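You operate a simulated robot arm through the tools that you are given. There is no shell and no other tool. Be economical: measure what you need, move in short steps, check, and stop when the job is done.

The job below is to be done with a simulated robot arm. You get a single attempt, and the scene is never put back.

## Task
Cap the blue vial, press the cap home and rack the vial.
Fine: take the cap of the vial's own colour, use the cap press; slide back at LOAD.

It is judged by the outcome, as a careful person would: the job done as asked, and still so three seconds after it is handed in. It fails if anything else is knocked over, pushed out of place, dropped, spilled or broken. A push-on lid holds only when it is set on centred and level and pressed home; a screw cap is set on level and turned clockwise until tight.

## Robot
A 6-joint arm with a two-finger parallel gripper, fixed in place. Base frame: the origin is at the foot of the arm, x ahead of it, y to its left, z up; the work surface is at about z = 720. Units: mm, degrees, N and s.
With the tool pointing down near the work surface it reaches from about 260 to 660 mm from the base axis. Its first joint turns from -66.0 to 66.0 degrees. Payload 2.9 kg.
Tool frame: the origin (TCP) lies between the finger pads and is the grasp point; the fingertips stand 30 mm ahead of it; z points along the fingers, y is the line along which they close. Largest opening 110 mm; finger width 20, thickness 10; the body of the gripper, 48 by 112 mm, starts 55 mm behind the TCP.
Orientation is that of the tool frame in the base frame, as a unit quaternion [x, y, z, w]. With the fingers straight down and closing along the base's y, the tool's x points along the base's -x, its y along +y and its z along -z.

## Interface
- The arm moves only by the tool drive_tool. Its argument "motion" is a list of rows, each a list of 6 numbers: the shift along the tool's x, y, z in mm, then the turn, a rotation vector about the tool's x, y, z in degrees. In form: [[tx, ty, tz, wx, wy, wz], ...]. A call has 1 to 10 rows; each row shifts and turns the commanded pose from where the row before left it, along the tool's axes as they then stand. "fingers" is the opening in per cent of the stroke, from 0 (shut) to 100 (fully open), set as the call begins (left out, the last holds). Each row takes 0.2 s and may step no farther than 50 mm and 8.6 degrees from the row before; otherwise, or with a gripper value out of range, the whole call is refused. Where a pose cannot be reached the arm comes as near as it can. A force on the tool above 40 N (or 10 N above the force at the start of the call, whichever is more), or a blocked arm, ends the call early, and 0.2 s more pass. Each finger travels about 108 mm/s and halts on what it meets, pressing with about 27 N; the grip force reading is that of the motor and also rises with nothing between the fingers. The clock runs only during rows and for 0.2 s after the last one: add rows that do not move to give the fingers time. It gives the time, the measured TCP pose, the force on the tool (base axes), the opening and the grip force at its end, in the units of the frame above (readings bear some noise), with the torque about the TCP (base axes, N m) and any sound that the robot's microphone picked up.
- Cameras (640 x 400 px; columns grow to the right, rows downward): "scene" is fixed at [58.3, 416.3, 1399]; the picture's right is [-0.90, -0.43, 0.00], its down [-0.19, 0.40, -0.90] and it looks along [0.38, -0.81, -0.44] (base axes); focal length 316 px, centre (320, 200). "wrist" rides on the gripper at [72, 17, -103] in the tool frame; the picture's right is [-0.23, 0.97, 0.00], its down [-0.76, -0.18, -0.62] and it looks along [-0.61, -0.14, 0.78] (tool axes); focal length 222 px, centre (320, 200). There is no depth. A picture from a camera that has moved, and an enlarged one, comes with that camera's place and axes in the base frame and with its lens.
- snapshot(camera): a new picture of that camera. The clock stands still meanwhile.
- inspect(camera, box): a new picture of the part [left, top, right, bottom] of that camera's present view, enlarged. The clock stands still meanwhile.
- hand_in(): hands the job in; it is judged then, once.

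Work in short steps. Places have to be worked out from the pictures, the camera data and where the tool is seen: move nearer, look again, correct. Check each grasp and each placing, and mend what went wrong. You have 120 turns and 68 pictures in all, those below and enlarged ones among them. Open the gripper and draw the arm clear of the work before you hand the job in, unless the task says otherwise; then end with one line.

The tools are called after "Emit:" as name(argument=value, ...) on one line, values as JSON. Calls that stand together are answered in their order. drive_tool: Moves the arm, as the interface text tells. Its arguments: {"type":"object","properties":{"motion":{"type":"array","items":{"type":"array","items":{"type":"number"}}},"fingers":{"type":"number"}},"required":["motion"]} The other tools are called the same way: snapshot (camera) takes a picture; inspect (camera, box) takes an enlarged picture of a part of a camera's view; hand_in () hands the job in.

At the start:

```text
t: 0.0
eef_pos: [473.2, -147.1, 1142.7]
tcp_rot: [0.001, 1.0, 0.0, 0.0]
wrist_force: [-0.6, -0.6, -0.6]
moment: [0.03, 0.01, 0.01]
opening: 109.9
gripper_force: 0.1
```

scene: 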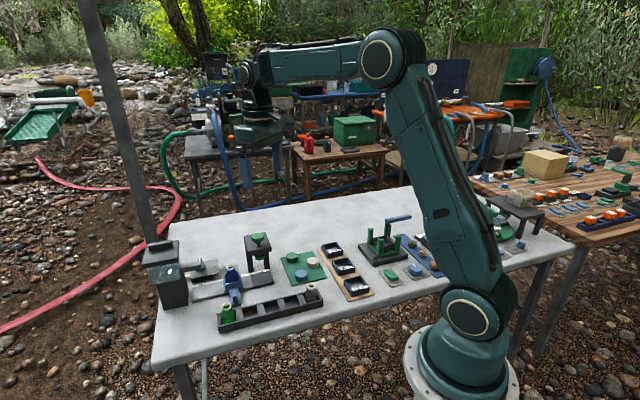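
wrist: 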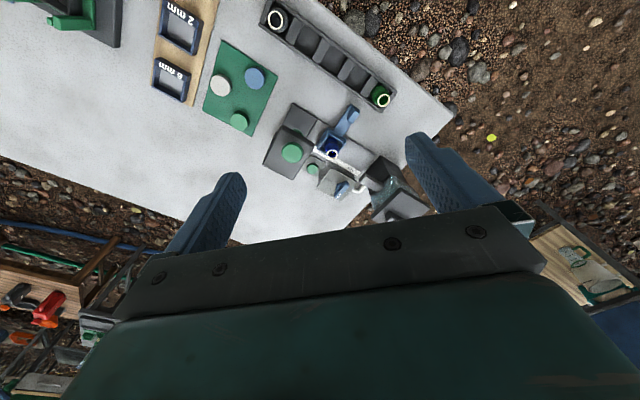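

I see a rack, a cap tray (green pad with three caps) and a press with a slide. I'll look closer with both cameras.

Emit:
inspect(camera="scene", box=[140, 210, 340, 335])

Emit:
inspect(camera="wrist", box=[190, 0, 460, 220])

```text
3.20 times, centred on (240, 272) of scene
camera zoom: at [58.3, 416.3, 1399.0], right [-0.9, -0.43, 0.0], down [-0.19, 0.4, -0.9], along [0.38, -0.81, -0.44], focal length 1010 px, centre (576, -32)
```

zoom: 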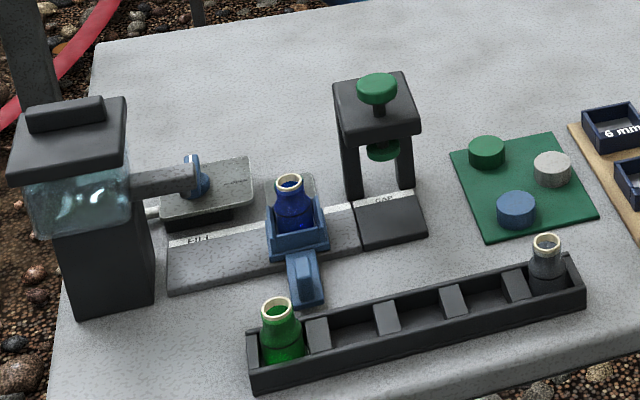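

```text
1.82 times, centred on (325, 110) of wrist
camera zoom: at [399.5, -129.7, 1246.6], right [0.23, 0.97, 0.0], down [0.76, -0.18, 0.62], along [0.61, -0.14, -0.78], focal length 404 px, centre (311, 364)
```

zoom: 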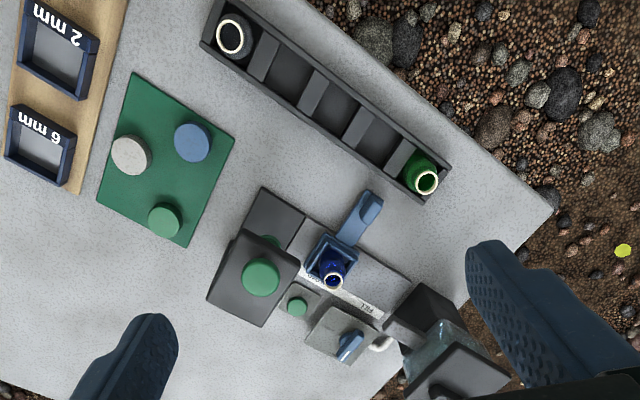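

The blue vial is already in the slide at LOAD. The blue cap is at about (456,-278), the vial at about (633,-160), and the press knob at about (568,-225,876). I'll lower the camera for a better view.

Emit:
drive_tool(motion=[[0, -10, 48, 0, 0, 0], [0, -10, 48, 0, 0, 0], [0, -10, 48, 0, 0, 0], [0, -10, 48, 0, 0, 0], [0, 0, 0, 0, 0, 0]])

Emit:
snapshot(camera="wrist")

```text
t: 1.2
eef_pos: [471.4, -188.7, 951.8]
tcp_rot: [0.0, 1.0, 0.0, 0.0]
wrist_force: [-1.0, -0.2, 0.8]
moment: [-0.04, 0.02, 0.02]
opening: 109.9
gripper_force: 0.0
```

```text
63 pictures are left
camera wrist: at [398.6, -171.8, 1054.9], right [0.23, 0.97, 0.0], down [0.76, -0.18, 0.62], along [0.61, -0.14, -0.78], focal length 222 px, centre (320, 200)
```

wrist: 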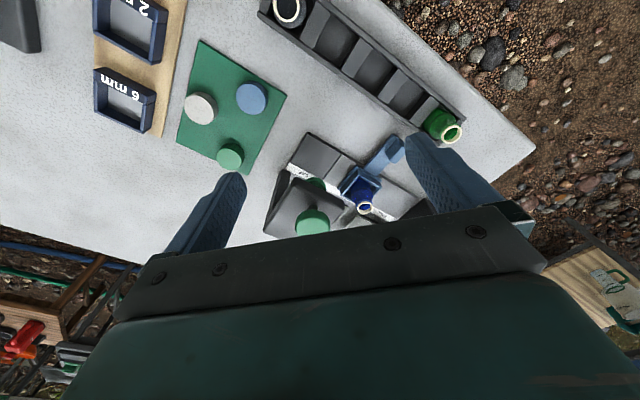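

The view is clearer here, so I'll enlarge the working area.

Emit:
inspect(camera="wrist", box=[170, 30, 490, 230])

Emit:
inspect(camera="scene", box=[185, 225, 285, 310])

```text
2.00 times, centred on (330, 130) of wrist
camera zoom: at [398.6, -171.8, 1054.9], right [0.23, 0.97, 0.0], down [0.76, -0.18, 0.62], along [0.61, -0.14, -0.78], focal length 444 px, centre (300, 340)
```

zoom: 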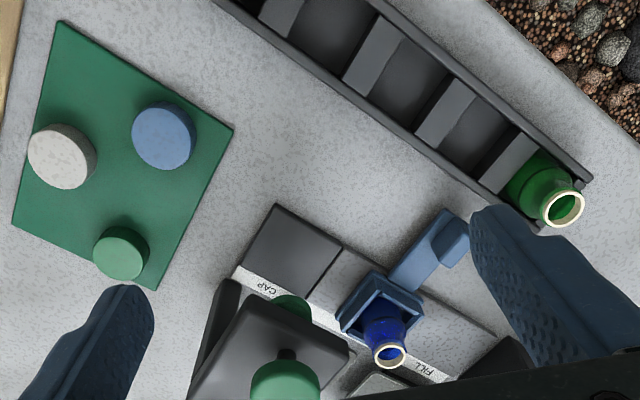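

```text
4.71 times, centred on (235, 268) of scene
camera zoom: at [58.4, 416.3, 1399.0], right [-0.9, -0.43, 0.0], down [-0.19, 0.4, -0.9], along [0.38, -0.81, -0.44], focal length 1485 px, centre (720, -118)
```

zoom: 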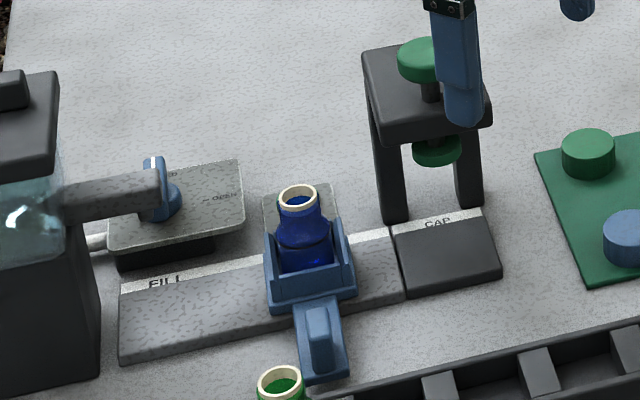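

The blue cap is at about (454,-276). I'll move above it, yaw 45° so the fingers close perpendicular to the rail, and part-close them.

Emit:
drive_tool(motion=[[5.8, -29.1, 26.7, 0, 0, 0], [5.8, -29.1, 26.7, 0, 0, 0], [5.8, -29.1, 26.7, 0, 0, 0], [0, 0, 0, 0, 0, -7.5], [0, 0, 0, 0, 0, -7.5], [0, 0, 0, 0, 0, -7.5], [0, 0, 0, 0, 0, -7.5], [0, 0, 0, 0, 0, -7.5], [0, 0, 0, 0, 0, -7.5], [0, 0, 0, 0, 0, 0]], fingers=60)

Emit:
snapshot(camera="wrist")

Emit:
snapshot(camera="scene")

```text
t: 3.4
eef_pos: [455.4, -274.5, 871.5]
tcp_rot: [-0.384, 0.923, 0.0, 0.0]
wrist_force: [-0.3, 0.3, 0.3]
moment: [0.0, 0.0, 0.02]
opening: 65.6
gripper_force: 0.0
```

```text
60 pictures are left
camera wrist: at [391.3, -313.5, 974.2], right [-0.53, 0.85, 0.0], down [0.66, 0.41, 0.62], along [0.53, 0.33, -0.78], focal length 222 px, centre (320, 200)
```

wrist: 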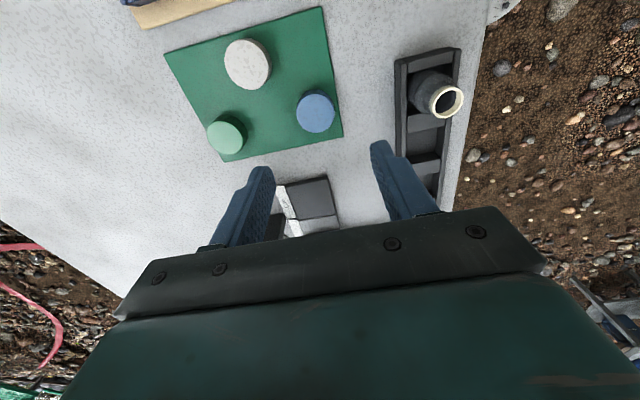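

```text
59 pictures are left
```

scene: 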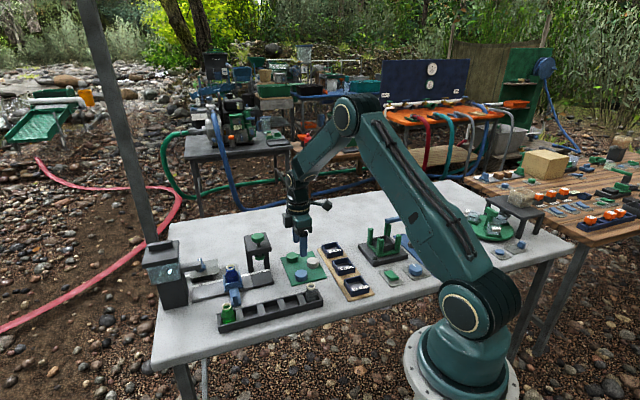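

The cap is estimated at (455.5,-277) from this view, which agrees with the earlier one. I'll descend partway and check alignment.

Emit:
drive_tool(motion=[[1.8, -1.8, 25, 0, 0, 0], [0, 0, 30, 0, 0, 0], [0, 0, 20, 0, 0, 0], [0, 0, 0, 0, 0, 0]])

Emit:
snapshot(camera="wrist")

Emit:
inspect(camera="scene", box=[260, 200, 350, 300])

```text
t: 4.4
eef_pos: [456.2, -276.9, 793.4]
tcp_rot: [-0.382, 0.924, 0.0, 0.0]
wrist_force: [1.0, -0.3, 1.0]
moment: [0.02, -0.04, 0.0]
opening: 65.9
gripper_force: 0.1
```

```text
58 pictures are left
camera wrist: at [392.0, -315.9, 897.3], right [-0.53, 0.85, 0.0], down [0.66, 0.41, 0.62], along [0.53, 0.33, -0.78], focal length 222 px, centre (320, 200)
```

wrist: 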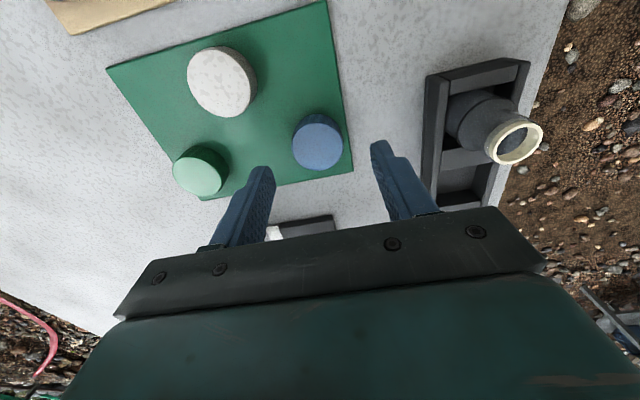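

```text
4.00 times, centred on (305, 250) of scene
camera zoom: at [58.3, 416.3, 1399.0], right [-0.9, -0.43, 0.0], down [-0.19, 0.4, -0.9], along [0.38, -0.81, -0.44], focal length 1262 px, centre (380, 0)
```

zoom: 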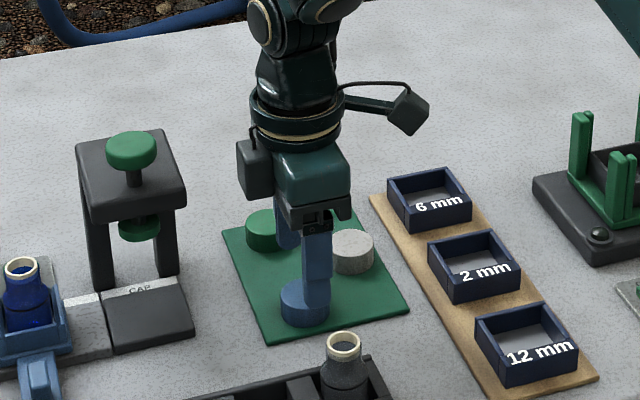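

I need the cap position along the tool's x more precisely, so I'll zoom in.

Emit:
inspect(camera="wrist", box=[240, 90, 400, 190])

```text
4.00 times, centred on (320, 140) of wrist
camera zoom: at [392.0, -315.9, 897.3], right [-0.53, 0.85, 0.0], down [0.66, 0.41, 0.62], along [0.53, 0.33, -0.78], focal length 888 px, centre (320, 440)
```

zoom: 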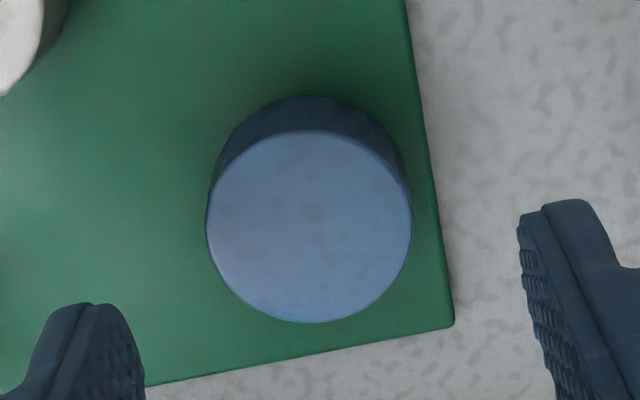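

The cap is 40 mm across, with its top at about z 740 and bottom at about 722, and it is centred under the TCP. I'll descend to TCP z of about 758 and close.

Emit:
drive_tool(motion=[[0, 0, 20, 0, 0, 0], [0, 0, 17, 0, 0, 0], [0, 0, 0, 0, 0, 0]])

Emit:
drive_tool(motion=[[0, 0, 0, 0, 0, 0], [0, 0, 0, 0, 0, 0], [0, 0, 0, 0, 0, 0]], fingers=0)

Emit:
snapshot(camera="wrist")

```text
t: 5.2
eef_pos: [457.1, -276.8, 758.0]
tcp_rot: [-0.382, 0.924, 0.0, 0.0]
wrist_force: [-0.4, 0.0, 0.1]
moment: [0.04, 0.01, 0.01]
opening: 66.0
gripper_force: 0.0
```

```text
t: 6.0
eef_pos: [457.7, -277.4, 757.6]
tcp_rot: [-0.383, 0.924, 0.001, -0.001]
wrist_force: [0.0, 0.9, 0.7]
moment: [0.0, 0.0, 0.01]
opening: 36.3
gripper_force: 26.7
```

```text
55 pictures are left
camera wrist: at [393.0, -316.5, 861.2], right [-0.53, 0.85, 0.0], down [0.66, 0.41, 0.62], along [0.53, 0.33, -0.78], focal length 222 px, centre (320, 200)
```

wrist: 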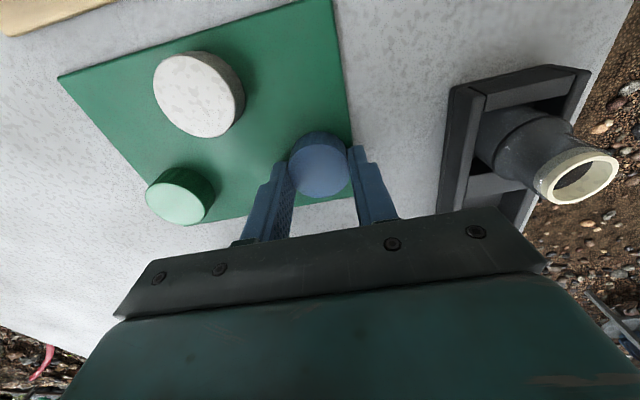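

Gripped at 36.3 mm opening. I'll check how centred the cap is in the pads.

Emit:
inspect(camera="wrist", box=[240, 110, 400, 210])

```text
4.00 times, centred on (320, 160) of wrist
camera zoom: at [393.0, -316.5, 861.2], right [-0.53, 0.85, 0.0], down [0.66, 0.41, 0.62], along [0.53, 0.33, -0.78], focal length 888 px, centre (320, 360)
```

zoom: 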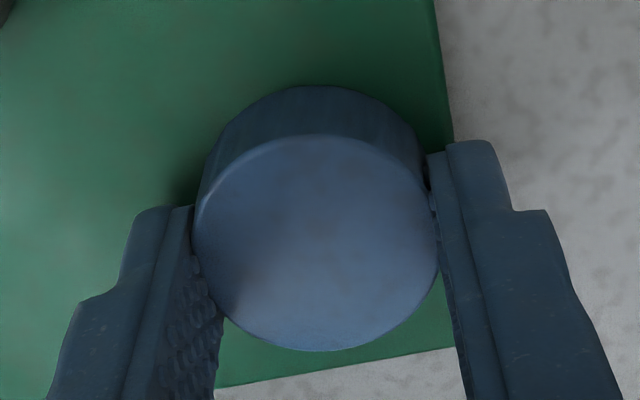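

The cap is centred in the pads. I'll lift it and check that it is held.

Emit:
drive_tool(motion=[[0, 0, -20, 0, 0, 0], [0, 0, -40, 0, 0, 0], [0, 0, -40, 0, 0, 0], [0, 0, -40, 0, 0, 0], [0, 0, -45, 0, 0, 0], [0, 0, 0, 0, 0, 0]])

Emit:
drive_tool(motion=[[-28.3, 28.3, 0, 0, 0, 0], [-28.3, 28.3, 0, 0, 0, 0], [-28.3, 28.3, 0, 0, 0, 0], [-30, -30, 0, 0, 0, 0], [-30, -30, 0, 0, 0, 0], [-30, -30, 0, 0, 0, 0], [-30, -30, 0, 0, 0, 0], [0, 0, 0, 0, 0, 0]])

Emit:
snapshot(camera="wrist")

Emit:
inspect(camera="scene", box=[180, 180, 300, 310])

```text
t: 7.4
eef_pos: [456.3, -276.2, 943.7]
tcp_rot: [-0.383, 0.924, 0.0, 0.0]
wrist_force: [-0.1, -0.5, -0.8]
moment: [0.04, 0.03, -0.01]
opening: 36.4
gripper_force: 27.5
```

```text
t: 9.2
eef_pos: [626.2, -158.9, 946.9]
tcp_rot: [-0.383, 0.924, 0.001, -0.001]
wrist_force: [-0.4, -0.9, 0.3]
moment: [0.03, 0.0, -0.01]
opening: 36.3
gripper_force: 27.0
```

```text
53 pictures are left
camera wrist: at [562.4, -197.3, 1050.1], right [-0.53, 0.85, 0.0], down [0.67, 0.41, 0.62], along [0.53, 0.33, -0.78], focal length 222 px, centre (320, 200)
```

wrist: 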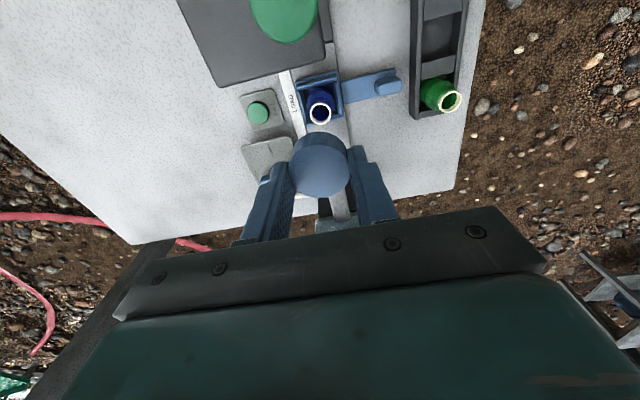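

```text
3.08 times, centred on (240, 245) of scene
camera zoom: at [58.4, 416.3, 1399.0], right [-0.9, -0.43, 0.0], down [-0.19, 0.4, -0.9], along [0.38, -0.81, -0.44], focal length 971 px, centre (566, 62)
```

zoom: 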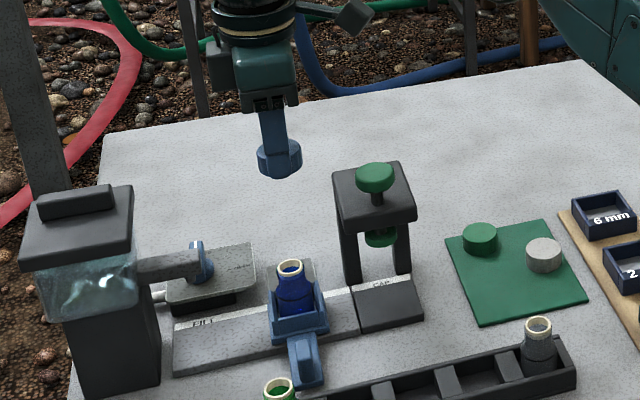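

The cap is held. I'll zoom in on the vial mouth to get its position.

Emit:
inspect(camera="wrist", box=[220, 60, 420, 185])

```text
3.20 times, centred on (320, 122) of wrist
camera zoom: at [562.4, -197.3, 1050.1], right [-0.53, 0.85, 0.0], down [0.67, 0.41, 0.62], along [0.53, 0.33, -0.78], focal length 711 px, centre (320, 448)
```

zoom: 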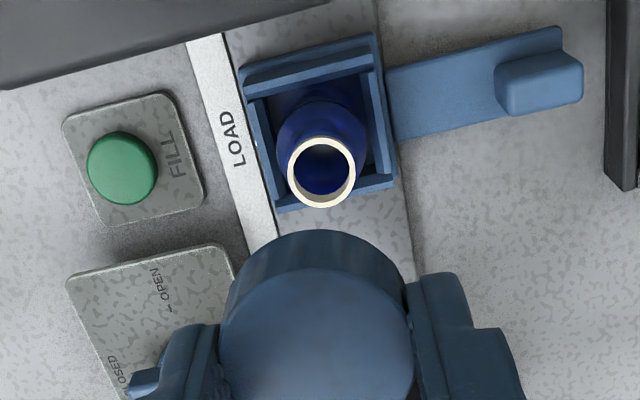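

The vial mouth is at about (631,-154), z roughly 786–800. I'll move over it and down a bit, then measure again.

Emit:
drive_tool(motion=[[-9, -0.5, 20, 0, 0, 0], [0, 0, 20, 0, 0, 0], [0, 0, 0, 0, 0, 0]])

Emit:
inspect(camera="wrist", box=[240, 70, 400, 170])

Emit:
inspect(camera="scene", box=[200, 190, 280, 290])

```text
t: 10.0
eef_pos: [632.0, -153.1, 904.9]
tcp_rot: [-0.383, 0.924, 0.0, 0.0]
wrist_force: [0.4, 0.5, 0.2]
moment: [-0.01, 0.0, 0.01]
opening: 36.3
gripper_force: 26.3
```

```text
4.00 times, centred on (320, 120) of wrist
camera zoom: at [568.1, -191.5, 1009.1], right [-0.53, 0.85, 0.0], down [0.66, 0.41, 0.62], along [0.53, 0.33, -0.78], focal length 888 px, centre (320, 520)
```

zoom: 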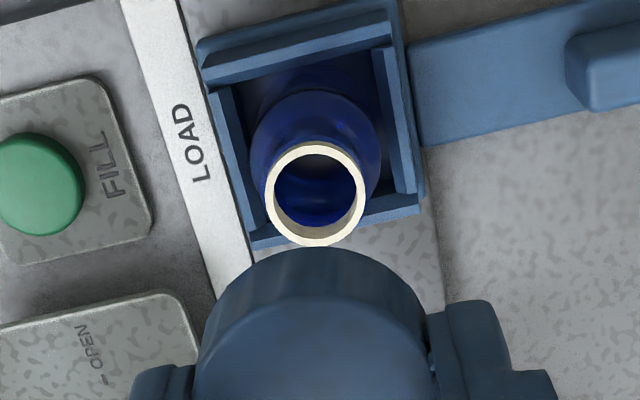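

```text
4.00 times, centred on (240, 240) of scene
camera zoom: at [58.3, 416.3, 1399.0], right [-0.9, -0.43, 0.0], down [-0.19, 0.4, -0.9], along [0.38, -0.81, -0.44], focal length 1262 px, centre (640, 40)
```

zoom: 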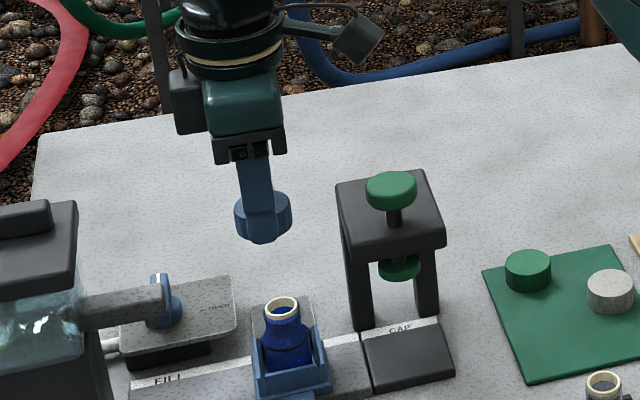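

Combining both views, the mouth is at about (629,-156), z of about 801, so I need about 4 mm back toward the press. I'll correct and lower to just above the mouth.

Emit:
drive_tool(motion=[[3.8, 0, 25, 0, 0, 0], [0, 0, 20, 0, 0, 0], [0, 0, 12, 0, 0, 0], [0, 0, 0, 0, 0, 0]])

Emit:
inspect(camera="scene", box=[215, 220, 275, 300])

Emit:
inspect(camera="wrist", box=[240, 80, 400, 180])

```text
t: 11.0
eef_pos: [628.2, -154.3, 847.5]
tcp_rot: [-0.383, 0.924, 0.0, -0.001]
wrist_force: [0.6, -0.4, -0.3]
moment: [0.02, -0.01, 0.01]
opening: 36.4
gripper_force: 26.7
```

```text
5.00 times, centred on (245, 260) of scene
camera zoom: at [58.3, 416.3, 1399.0], right [-0.9, -0.43, 0.0], down [-0.19, 0.4, -0.9], along [0.38, -0.81, -0.44], focal length 1578 px, centre (695, -100)
```

zoom: 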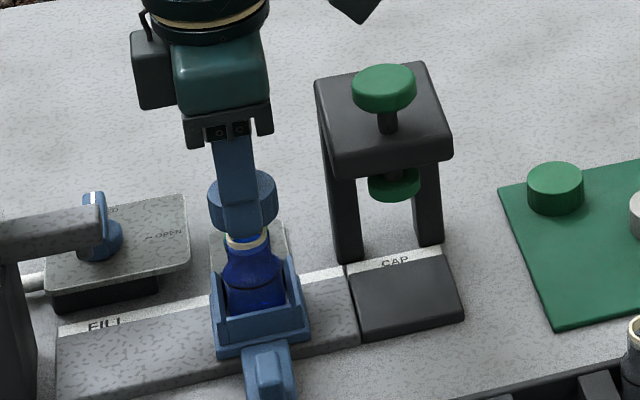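

```text
4.00 times, centred on (320, 130) of wrist
camera zoom: at [564.6, -193.0, 950.9], right [-0.53, 0.85, 0.0], down [0.66, 0.41, 0.62], along [0.53, 0.33, -0.78], focal length 888 px, centre (320, 480)
```

zoom: 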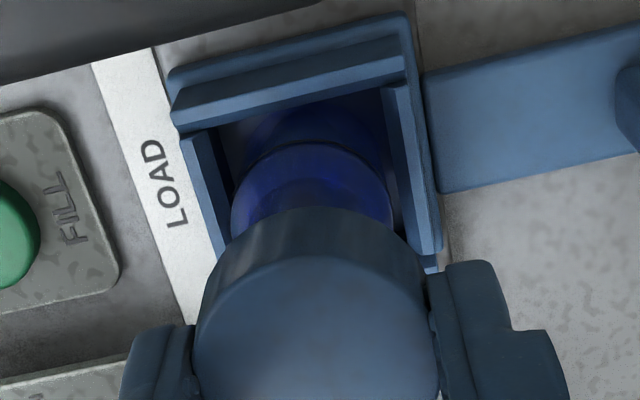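

It is nearly aligned. I'll take one more tight zoom to confirm centring.

Emit:
inspect(camera="scene", box=[230, 250, 262, 282])

```text
12.50 times, centred on (246, 266) of scene
camera zoom: at [58.3, 416.3, 1399.0], right [-0.9, -0.43, 0.0], down [-0.19, 0.4, -0.9], along [0.38, -0.81, -0.44], focal length 3944 px, centre (1245, -625)
```

zoom: 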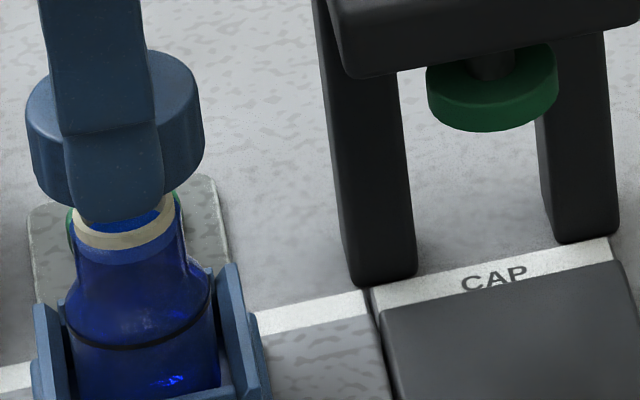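

It is centred within about 1 mm. I'll lower in small steps, watching the force.

Emit:
drive_tool(motion=[[0, 0, 4, 0, 0, 0], [0, 0, 3, 0, 0, 0], [0, 0, 0, 0, 0, 0]])

Emit:
drive_tool(motion=[[0, 0, 2, 0, 0, 0], [0, 0, 0, 0, 0, 0]])

Emit:
inspect(camera="scene", box=[230, 250, 262, 282])

```text
t: 11.8
eef_pos: [628.3, -154.5, 840.1]
tcp_rot: [-0.383, 0.924, 0.001, 0.001]
wrist_force: [0.0, -0.8, -1.0]
moment: [0.0, 0.01, 0.0]
opening: 36.3
gripper_force: 27.3
```

```text
t: 12.4
eef_pos: [628.6, -154.6, 839.0]
tcp_rot: [-0.383, 0.924, 0.0, 0.001]
wrist_force: [0.0, -0.1, -0.9]
moment: [0.0, -0.02, 0.0]
opening: 36.6
gripper_force: 27.2
```

```text
12.50 times, centred on (246, 266) of scene
camera zoom: at [58.3, 416.3, 1399.0], right [-0.9, -0.43, 0.0], down [-0.19, 0.4, -0.9], along [0.38, -0.81, -0.44], focal length 3944 px, centre (1245, -625)
```

zoom: 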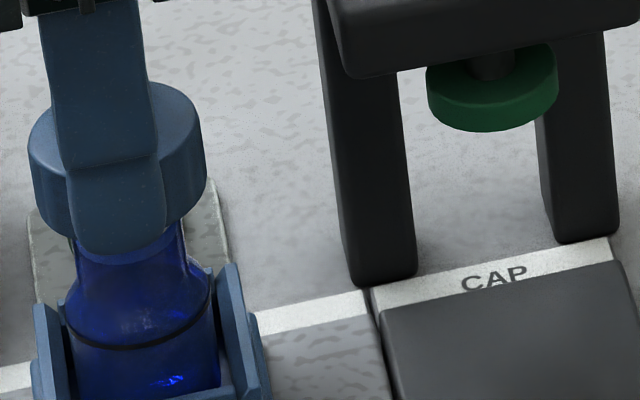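

There is no contact force yet. I'll continue in small steps.

Emit:
drive_tool(motion=[[0, 0, 2, 0, 0, 0], [0, 0, 0, 0, 0, 0]])

Emit:
drive_tool(motion=[[0, 0, 2, 0, 0, 0], [0, 0, 0, 0, 0, 0]])

```text
t: 13.0
eef_pos: [628.7, -153.4, 836.3]
tcp_rot: [-0.382, 0.924, 0.0, 0.0]
wrist_force: [0.1, 0.7, 0.8]
moment: [-0.02, -0.02, -0.01]
opening: 36.1
gripper_force: 27.4
```

```text
t: 13.6
eef_pos: [630.2, -152.7, 835.2]
tcp_rot: [-0.382, 0.924, 0.001, 0.0]
wrist_force: [0.0, -0.1, 0.3]
moment: [-0.03, 0.01, 0.01]
opening: 36.5
gripper_force: 27.0
```

Emit:
drive_tool(motion=[[0, 0, 2, 0, 0, 0], [0, 0, 0, 0, 0, 0]])

Emit:
drive_tool(motion=[[0, 0, 2, 0, 0, 0], [0, 0, 0, 0, 0, 0]])

Emit:
inspect(camera="scene", box=[230, 250, 262, 282])

```text
t: 14.2
eef_pos: [628.5, -153.8, 831.8]
tcp_rot: [-0.383, 0.924, 0.0, 0.0]
wrist_force: [-0.6, -0.2, 0.2]
moment: [0.0, 0.01, 0.01]
opening: 36.2
gripper_force: 26.8
```

```text
t: 14.8
eef_pos: [629.6, -154.0, 830.1]
tcp_rot: [-0.383, 0.924, 0.0, 0.0]
wrist_force: [-1.1, 0.3, -0.8]
moment: [0.01, 0.01, -0.02]
opening: 36.4
gripper_force: 26.9
```

```text
12.50 times, centred on (246, 266) of scene
camera zoom: at [58.3, 416.3, 1399.0], right [-0.9, -0.43, 0.0], down [-0.19, 0.4, -0.9], along [0.38, -0.81, -0.44], focal length 3944 px, centre (1245, -625)
```

zoom: 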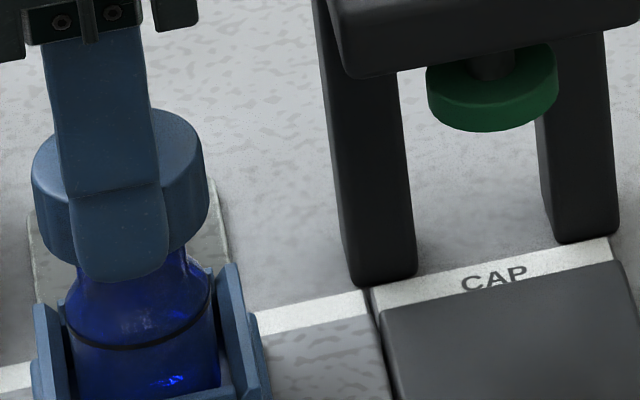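

The cap is sliding over the neck, still with no force. I'll keep going.

Emit:
drive_tool(motion=[[0, 0, 2, 0, 0, 0], [0, 0, 0, 0, 0, 0]])

Emit:
drive_tool(motion=[[0, 0, 2, 0, 0, 0], [0, 0, 0, 0, 0, 0]])

Emit:
drive_tool(motion=[[0, 0, 2, 0, 0, 0], [0, 0, 0, 0, 0, 0]])

```text
t: 15.4
eef_pos: [630.0, -152.8, 828.9]
tcp_rot: [-0.382, 0.924, 0.0, 0.0]
wrist_force: [-1.1, -0.2, 4.4]
moment: [-0.04, -0.04, 0.0]
opening: 36.2
gripper_force: 27.4
```

```text
t: 16.0
eef_pos: [628.7, -152.9, 822.8]
tcp_rot: [-0.382, 0.924, 0.002, -0.003]
wrist_force: [0.5, -0.1, 0.9]
moment: [0.01, 0.02, 0.03]
opening: 36.5
gripper_force: 27.3
```

```text
t: 16.6
eef_pos: [628.8, -152.5, 824.4]
tcp_rot: [-0.383, 0.924, 0.001, 0.0]
wrist_force: [-0.3, 0.1, -0.5]
moment: [0.01, 0.04, 0.0]
opening: 36.3
gripper_force: 27.3
```

There was a brief 4 N, then none. I'll look.

Emit:
inspect(camera="scene", box=[230, 250, 262, 282])

Emit:
inspect(camera="wrist", box=[240, 80, 400, 180])

```text
12.50 times, centred on (246, 266) of scene
camera zoom: at [58.4, 416.3, 1399.0], right [-0.9, -0.43, 0.0], down [-0.19, 0.4, -0.9], along [0.38, -0.81, -0.44], focal length 3944 px, centre (1245, -625)
```

zoom: 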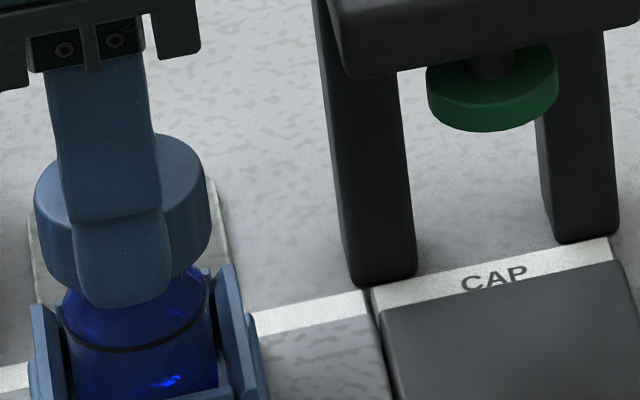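

```text
4.00 times, centred on (320, 130) of wrist
camera zoom: at [565.4, -191.9, 926.7], right [-0.53, 0.85, 0.0], down [0.66, 0.41, 0.62], along [0.53, 0.33, -0.78], focal length 888 px, centre (320, 480)
```

zoom: 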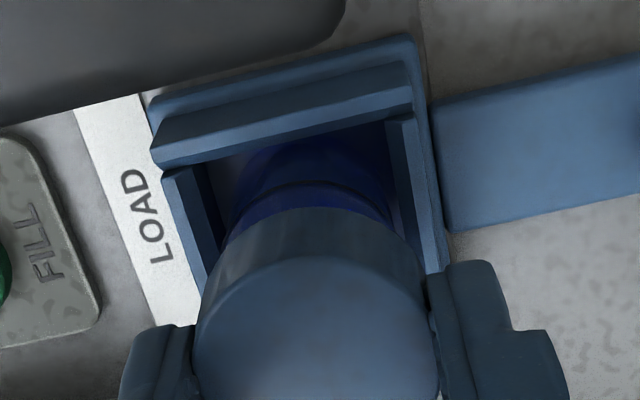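

The vial is in place, and the cap is deep on the neck. I'll go gently until there is contact.

Emit:
drive_tool(motion=[[0, 0, 1.5, 0, 0, 0], [0, 0, 0, 0, 0, 0]])

Emit:
drive_tool(motion=[[0, 0, 1.5, 0, 0, 0], [0, 0, 0, 0, 0, 0]])

```text
t: 17.2
eef_pos: [628.1, -152.3, 822.3]
tcp_rot: [-0.381, 0.924, -0.001, 0.0]
wrist_force: [-0.5, -0.9, 0.1]
moment: [-0.02, 0.0, -0.01]
opening: 36.2
gripper_force: 27.1
```

```text
t: 17.8
eef_pos: [629.6, -153.1, 820.9]
tcp_rot: [-0.382, 0.924, 0.0, -0.001]
wrist_force: [0.1, 0.0, 0.7]
moment: [0.01, -0.03, 0.01]
opening: 36.4
gripper_force: 26.7
```

Emit:
drive_tool(motion=[[0, 0, 1.5, 0, 0, 0], [0, 0, 0, 0, 0, 0]])

Emit:
inspect(camera="scene", box=[230, 250, 262, 282])

```text
t: 18.4
eef_pos: [629.3, -155.2, 820.9]
tcp_rot: [-0.383, 0.924, 0.0, 0.0]
wrist_force: [-0.2, 0.8, -0.8]
moment: [-0.01, 0.0, 0.05]
opening: 36.4
gripper_force: 27.2
```

```text
12.50 times, centred on (246, 266) of scene
camera zoom: at [58.3, 416.3, 1399.0], right [-0.9, -0.43, 0.0], down [-0.19, 0.4, -0.9], along [0.38, -0.81, -0.44], focal length 3944 px, centre (1245, -625)
```

zoom: 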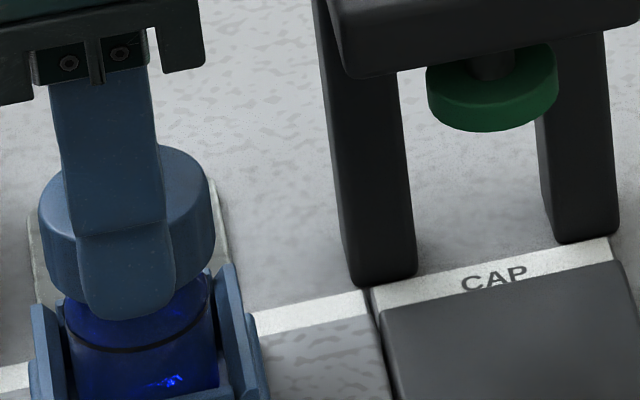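

Emit:
drive_tool(motion=[[0, 0, 1.5, 0, 0, 0], [0, 0, 0, 0, 0, 0]])

Emit:
drive_tool(motion=[[0, 0, 1.5, 0, 0, 0], [0, 0, 0, 0, 0, 0]])

```text
t: 19.0
eef_pos: [629.2, -153.9, 819.3]
tcp_rot: [-0.383, 0.924, 0.0, -0.001]
wrist_force: [1.0, -0.6, 0.3]
moment: [0.01, 0.02, 0.0]
opening: 36.0
gripper_force: 26.8
```

```text
t: 19.6
eef_pos: [630.2, -154.0, 818.0]
tcp_rot: [-0.383, 0.924, 0.0, 0.0]
wrist_force: [0.6, 0.2, -0.2]
moment: [-0.05, -0.01, 0.03]
opening: 36.1
gripper_force: 26.7
```

Emit:
drive_tool(motion=[[0, 0, 1.5, 0, 0, 0], [0, 0, 0, 0, 0, 0]])

Emit:
drive_tool(motion=[[0, 0, 1.5, 0, 0, 0], [0, 0, 0, 0, 0, 0]])

Emit:
inspect(camera="scene", box=[225, 245, 275, 295])

```text
t: 20.2
eef_pos: [628.3, -152.0, 815.4]
tcp_rot: [-0.383, 0.924, 0.0, 0.001]
wrist_force: [-0.5, -0.2, 0.5]
moment: [-0.01, -0.02, -0.02]
opening: 36.2
gripper_force: 26.9
```

```text
t: 20.8
eef_pos: [628.6, -153.0, 814.1]
tcp_rot: [-0.383, 0.924, 0.0, 0.0]
wrist_force: [-0.2, 0.6, 0.7]
moment: [0.0, 0.02, 0.03]
opening: 36.3
gripper_force: 27.2
```

```text
8.00 times, centred on (250, 270) of scene
camera zoom: at [58.3, 416.3, 1399.0], right [-0.9, -0.43, 0.0], down [-0.19, 0.4, -0.9], along [0.38, -0.81, -0.44], focal length 2524 px, centre (880, -360)
```

zoom: 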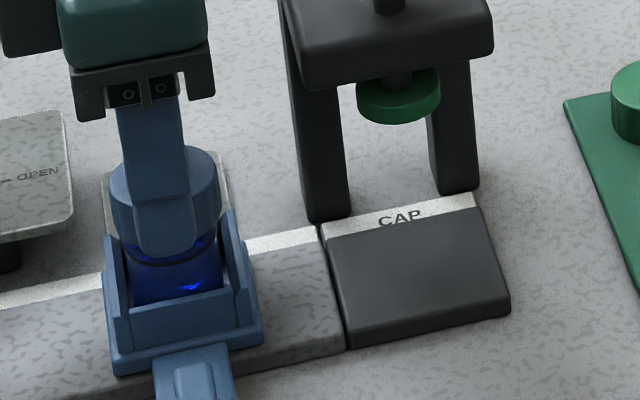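

Emit:
drive_tool(motion=[[0, 0, 1.5, 0, 0, 0], [0, 0, 0, 0, 0, 0]])

Emit:
drive_tool(motion=[[0, 0, 1.5, 0, 0, 0], [0, 0, 0, 0, 0, 0]])

Emit:
inspect(camera="wrist", box=[240, 80, 400, 180])

```text
t: 21.4
eef_pos: [629.3, -152.4, 813.5]
tcp_rot: [-0.383, 0.924, 0.0, 0.002]
wrist_force: [-0.1, 0.9, 7.8]
moment: [0.01, 0.04, 0.0]
opening: 36.4
gripper_force: 27.0
heard: snap
```

```text
t: 22.0
eef_pos: [630.9, -153.7, 813.2]
tcp_rot: [-0.383, 0.924, -0.001, 0.001]
wrist_force: [-3.1, 2.0, 20.7]
moment: [-0.03, 0.11, 0.02]
opening: 36.1
gripper_force: 26.9
```

```text
4.00 times, centred on (320, 130) of wrist
camera zoom: at [565.7, -192.2, 916.2], right [-0.53, 0.85, 0.0], down [0.66, 0.41, 0.63], along [0.53, 0.33, -0.78], focal length 888 px, centre (320, 480)
```

zoom: 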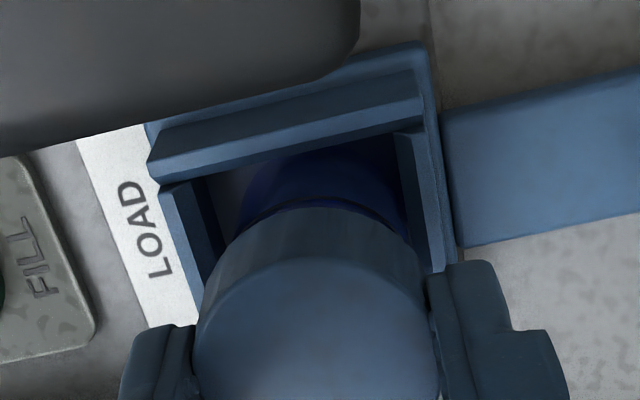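

A snap was heard and the force rose to 20 N, so the cap is seated. I'll relax 1.5 mm and release.

Emit:
drive_tool(motion=[[0, 0, -1.7, 0, 0, 0], [0, 0, 0, 0, 0, 0]])

Emit:
drive_tool(motion=[[0, 0, 0, 0, 0, 0], [0, 0, 0, 0, 0, 0], [0, 0, -15, 0, 0, 0], [0, 0, -30, 0, 0, 0], [0, 0, -45, 0, 0, 0], [0, 0, -45, 0, 0, 0], [0, 0, 0, 0, 0, 0]], fingers=58)

Emit:
snapshot(camera="wrist")

Emit:
inspect(camera="scene", box=[195, 220, 295, 320])

```text
t: 22.6
eef_pos: [629.1, -154.0, 813.7]
tcp_rot: [-0.382, 0.924, 0.0, 0.0]
wrist_force: [1.5, -0.7, 16.1]
moment: [-0.14, -0.13, -0.01]
opening: 36.4
gripper_force: 27.2
```

```text
t: 24.2
eef_pos: [628.9, -154.2, 950.3]
tcp_rot: [-0.382, 0.924, 0.0, 0.0]
wrist_force: [-0.3, -1.0, 0.2]
moment: [0.03, 0.0, 0.03]
opening: 63.6
gripper_force: 0.0
```

```text
38 pictures are left
camera wrist: at [565.2, -192.9, 1052.7], right [-0.53, 0.85, 0.0], down [0.66, 0.41, 0.62], along [0.53, 0.33, -0.78], focal length 222 px, centre (320, 200)
```

wrist: 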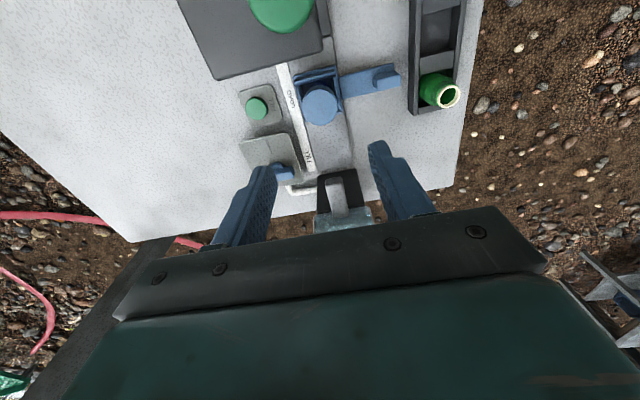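

```text
4.00 times, centred on (245, 270) of scene
camera zoom: at [58.3, 416.3, 1399.0], right [-0.9, -0.43, 0.0], down [-0.19, 0.4, -0.9], along [0.38, -0.81, -0.44], focal length 1262 px, centre (620, -80)
```

zoom: 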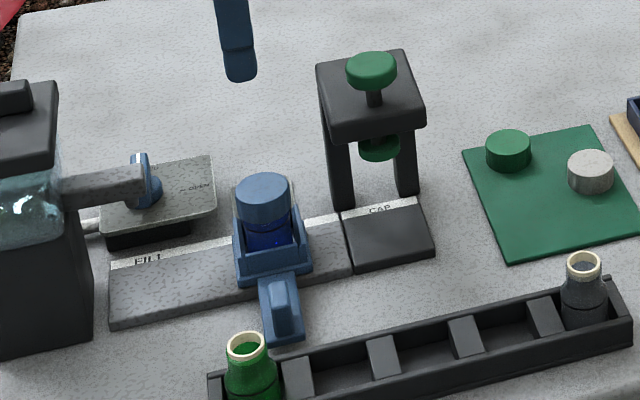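

The cap sits level. Next I'll grip the slide handle at about (570,-95), with the fingers closing along the rail, so I'm moving there and yawing 90°.

Emit:
drive_tool(motion=[[0, 41.7, 0, 0, 0, 0], [0, 41.7, 0, 0, 0, 0], [0, 0, 0, 0, 0, 8.2], [0, 0, 0, 0, 0, 8.2], [0, 0, 0, 0, 0, 8.2], [0, 0, 0, 0, 0, 8.2], [0, 0, 0, 0, 0, 8.2], [0, 0, 0, 0, 0, 8.2], [0, 0, 0, 0, 0, 8.2], [0, 0, 0, 0, 0, 8.2]])

Emit:
drive_tool(motion=[[0, 0, 20, 0, 0, 8.2], [0, 0, 20, 0, 0, 8.2], [0, 0, 20, 0, 0, 8.2], [0, 0, 0, 0, 0, 0]])

Emit:
snapshot(camera="wrist")

```text
t: 26.4
eef_pos: [570.2, -94.1, 948.3]
tcp_rot: [0.18, 0.984, -0.001, 0.0]
wrist_force: [0.3, 0.6, 0.0]
moment: [0.0, 0.01, -0.04]
opening: 63.8
gripper_force: 0.1
```

```text
t: 27.4
eef_pos: [570.4, -93.4, 887.1]
tcp_rot: [0.386, 0.923, 0.0, 0.0]
wrist_force: [-0.3, 0.4, 0.2]
moment: [0.04, 0.0, -0.01]
opening: 63.8
gripper_force: 0.0
```

```text
36 pictures are left
camera wrist: at [530.4, -29.9, 990.0], right [0.85, 0.52, 0.0], down [0.41, -0.67, 0.62], along [0.33, -0.53, -0.78], focal length 222 px, centre (320, 200)
```

wrist: 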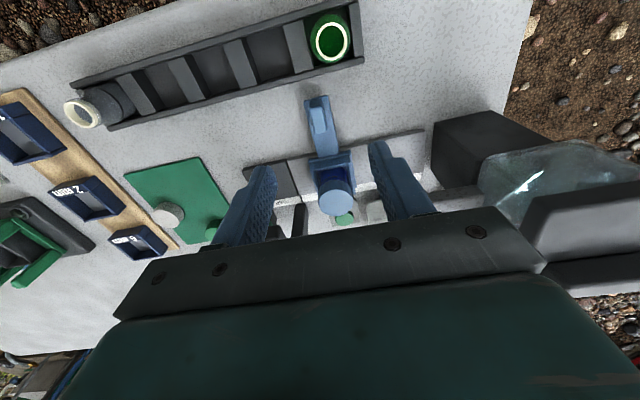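

The handle knob is directly below. I'll descend and check.

Emit:
drive_tool(motion=[[0, 0, 40, 0, 0, 0], [0, 0, 40, 0, 0, 0], [0, 0, 10, 0, 0, 0], [0, 0, 0, 0, 0, 0]])

Emit:
snapshot(camera="wrist")

Emit:
inspect(camera="scene", box=[210, 240, 290, 320])

```text
t: 28.4
eef_pos: [570.9, -92.9, 796.0]
tcp_rot: [0.384, 0.923, -0.001, 0.0]
wrist_force: [0.7, -0.1, 0.1]
moment: [-0.01, 0.02, -0.01]
opening: 63.9
gripper_force: 0.0
```

```text
35 pictures are left
camera wrist: at [531.7, -29.6, 899.4], right [0.85, 0.53, 0.0], down [0.41, -0.67, 0.62], along [0.33, -0.53, -0.78], focal length 222 px, centre (320, 200)
```

wrist: 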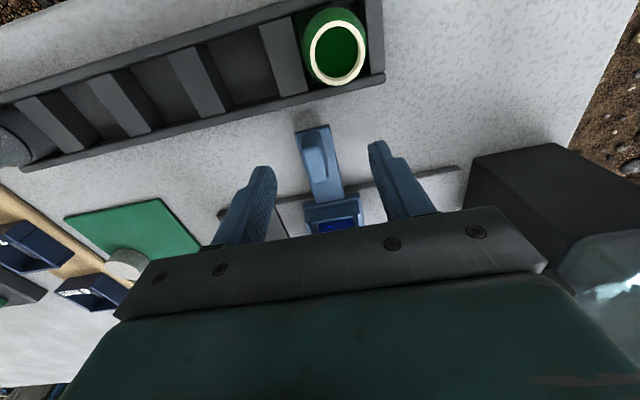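

```text
5.00 times, centred on (250, 280) of scene
camera zoom: at [58.3, 416.3, 1399.0], right [-0.9, -0.43, 0.0], down [-0.19, 0.4, -0.9], along [0.38, -0.81, -0.44], focal length 1578 px, centre (670, -200)
```

zoom: 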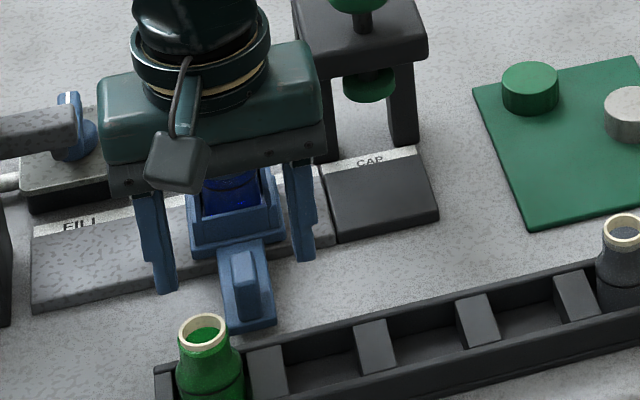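

The knob is about 2.5 mm to one side. I'll correct, descend so the tips are around z 742, and close.

Emit:
drive_tool(motion=[[3, -2.5, 10, 0, 0, 0], [0, 0, 14, 0, 0, 0], [0, 0, 0, 0, 0, 0]])

Emit:
inspect(camera="scene", box=[210, 240, 290, 320])

Emit:
inspect(camera="wrist", box=[230, 100, 420, 220])

```text
t: 29.2
eef_pos: [566.8, -93.3, 772.9]
tcp_rot: [0.384, 0.924, 0.0, -0.001]
wrist_force: [0.2, 0.6, 0.2]
moment: [0.03, 0.01, 0.04]
opening: 64.2
gripper_force: 0.1
```

```text
5.00 times, centred on (250, 280) of scene
camera zoom: at [58.3, 416.3, 1399.0], right [-0.9, -0.43, 0.0], down [-0.19, 0.4, -0.9], along [0.38, -0.81, -0.44], focal length 1578 px, centre (670, -200)
```

zoom: 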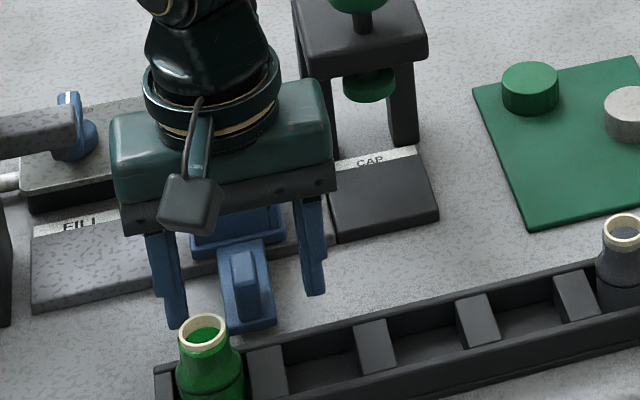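

```text
3.33 times, centred on (325, 160) of wrist
camera zoom: at [527.4, -29.1, 876.0], right [0.85, 0.53, 0.0], down [0.41, -0.67, 0.62], along [0.33, -0.53, -0.78], focal length 740 px, centre (303, 333)
```

zoom: 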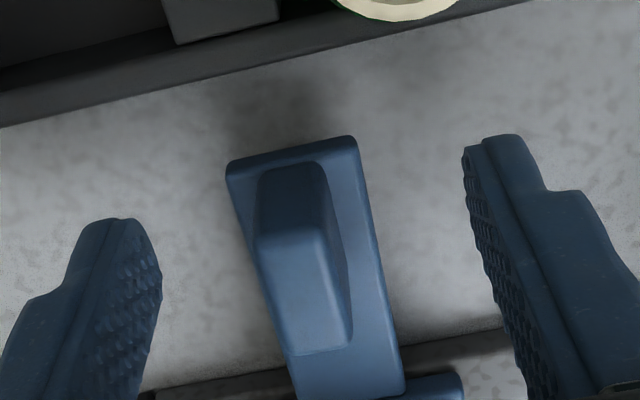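

The knob lies about 8 mm ahead of the TCP. I'll shift 6 mm and close.

Emit:
drive_tool(motion=[[-6, -1, 0, 0, 0, 0], [0, 0, 0, 0, 0, 0]])

Emit:
drive_tool(motion=[[0, 0, 0, 0, 0, 0], [0, 0, 0, 0, 0, 0], [0, 0, 0, 0, 0, 0], [0, 0, 0, 0, 0, 0]], fingers=0)

Emit:
inspect(camera="wrist", box=[230, 100, 420, 220])

```text
t: 29.8
eef_pos: [569.8, -99.3, 773.3]
tcp_rot: [0.384, 0.923, 0.0, 0.0]
wrist_force: [0.4, 0.2, -0.5]
moment: [-0.02, -0.01, 0.0]
opening: 64.1
gripper_force: 0.0
```

```text
t: 30.8
eef_pos: [570.4, -98.5, 772.7]
tcp_rot: [0.384, 0.923, 0.0, 0.0]
wrist_force: [0.8, 0.2, -0.6]
moment: [-0.02, 0.0, 0.11]
opening: 13.4
gripper_force: 44.7
```

```text
3.33 times, centred on (325, 160) of wrist
camera zoom: at [530.9, -34.5, 876.2], right [0.85, 0.53, 0.0], down [0.41, -0.67, 0.62], along [0.33, -0.53, -0.78], focal length 740 px, centre (303, 333)
```

zoom: 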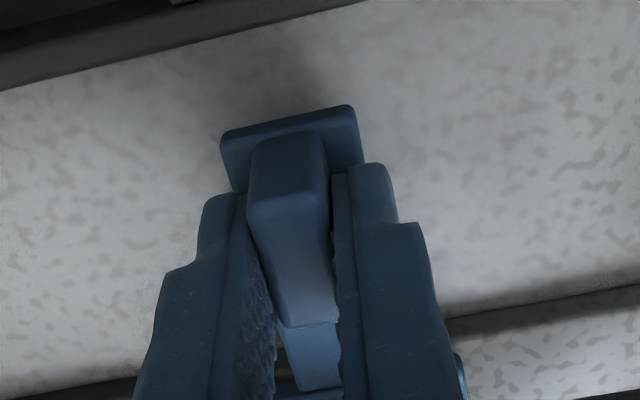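

The knob is gripped (13.4 mm). I'll slide the carriage toward CAP, a short test first.

Emit:
drive_tool(motion=[[0, -5, 0, 0, 0, 0], [0, -8, 0, 0, 0, 0], [0, -8, 0, 0, 0, 0], [0, 0, 0, 0, 0, 0]])

Emit:
inspect(camera="scene", box=[210, 230, 290, 310])

```text
t: 31.8
eef_pos: [554.6, -114.4, 773.2]
tcp_rot: [0.384, 0.923, 0.001, 0.0]
wrist_force: [2.5, -3.7, -6.7]
moment: [-0.07, -0.24, 0.26]
opening: 13.4
gripper_force: 44.7
```

```text
5.00 times, centred on (250, 270) of scene
camera zoom: at [58.5, 416.2, 1399.0], right [-0.9, -0.43, 0.0], down [-0.19, 0.4, -0.9], along [0.38, -0.81, -0.44], focal length 1578 px, centre (670, -150)
```

zoom: 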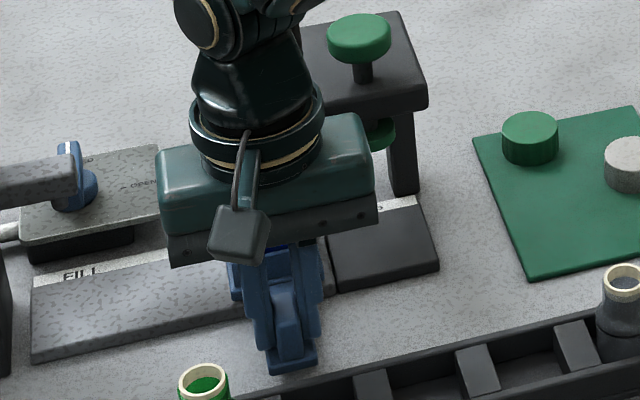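

The carriage slides with low force. I'll continue.

Emit:
drive_tool(motion=[[0, -10, 0, 0, 0, 0], [0, -10, 0, 0, 0, 0], [0, -10, 0, 0, 0, 0], [0, -10, 0, 0, 0, 0], [0, -10, 0, 0, 0, 0], [0, 0, 0, 0, 0, 0]])

Emit:
drive_tool(motion=[[0, -4, 0, 0, 0, 0], [0, -4, 0, 0, 0, 0], [0, -3, 0, 0, 0, 0], [0, 0, 0, 0, 0, 0]])

Emit:
inspect(camera="scene", box=[210, 230, 290, 310])

Emit:
snapshot(camera="wrist")

```text
t: 33.2
eef_pos: [519.5, -149.4, 772.7]
tcp_rot: [0.385, 0.923, 0.001, 0.0]
wrist_force: [5.7, -4.7, -17.0]
moment: [0.42, 0.31, 0.14]
opening: 13.4
gripper_force: 45.5
```

```text
t: 34.2
eef_pos: [512.1, -157.2, 772.7]
tcp_rot: [0.385, 0.923, 0.001, 0.0]
wrist_force: [11.6, -13.7, -32.7]
moment: [-0.56, -0.56, 0.17]
opening: 13.2
gripper_force: 45.0
```

```text
5.00 times, centred on (250, 270) of scene
camera zoom: at [59.1, 415.9, 1399.1], right [-0.9, -0.43, 0.0], down [-0.19, 0.4, -0.9], along [0.38, -0.81, -0.44], focal length 1578 px, centre (670, -150)
```

zoom: 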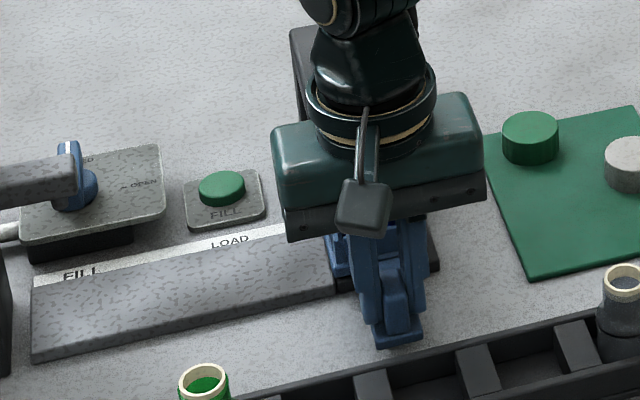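

```text
28 pictures are left
camera wrist: at [471.9, -93.2, 876.3], right [0.85, 0.52, 0.0], down [0.41, -0.67, 0.62], along [0.33, -0.53, -0.78], focal length 222 px, centre (320, 200)
```

wrist: 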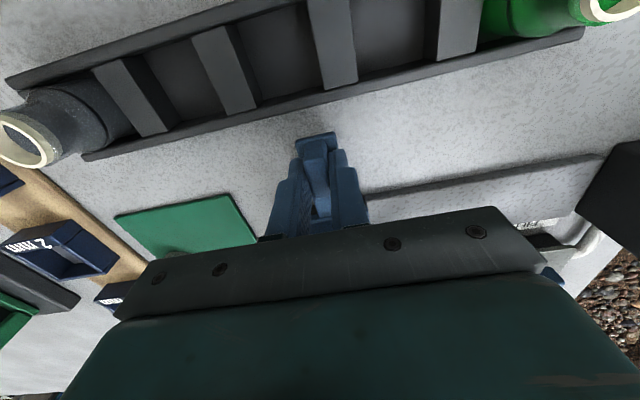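

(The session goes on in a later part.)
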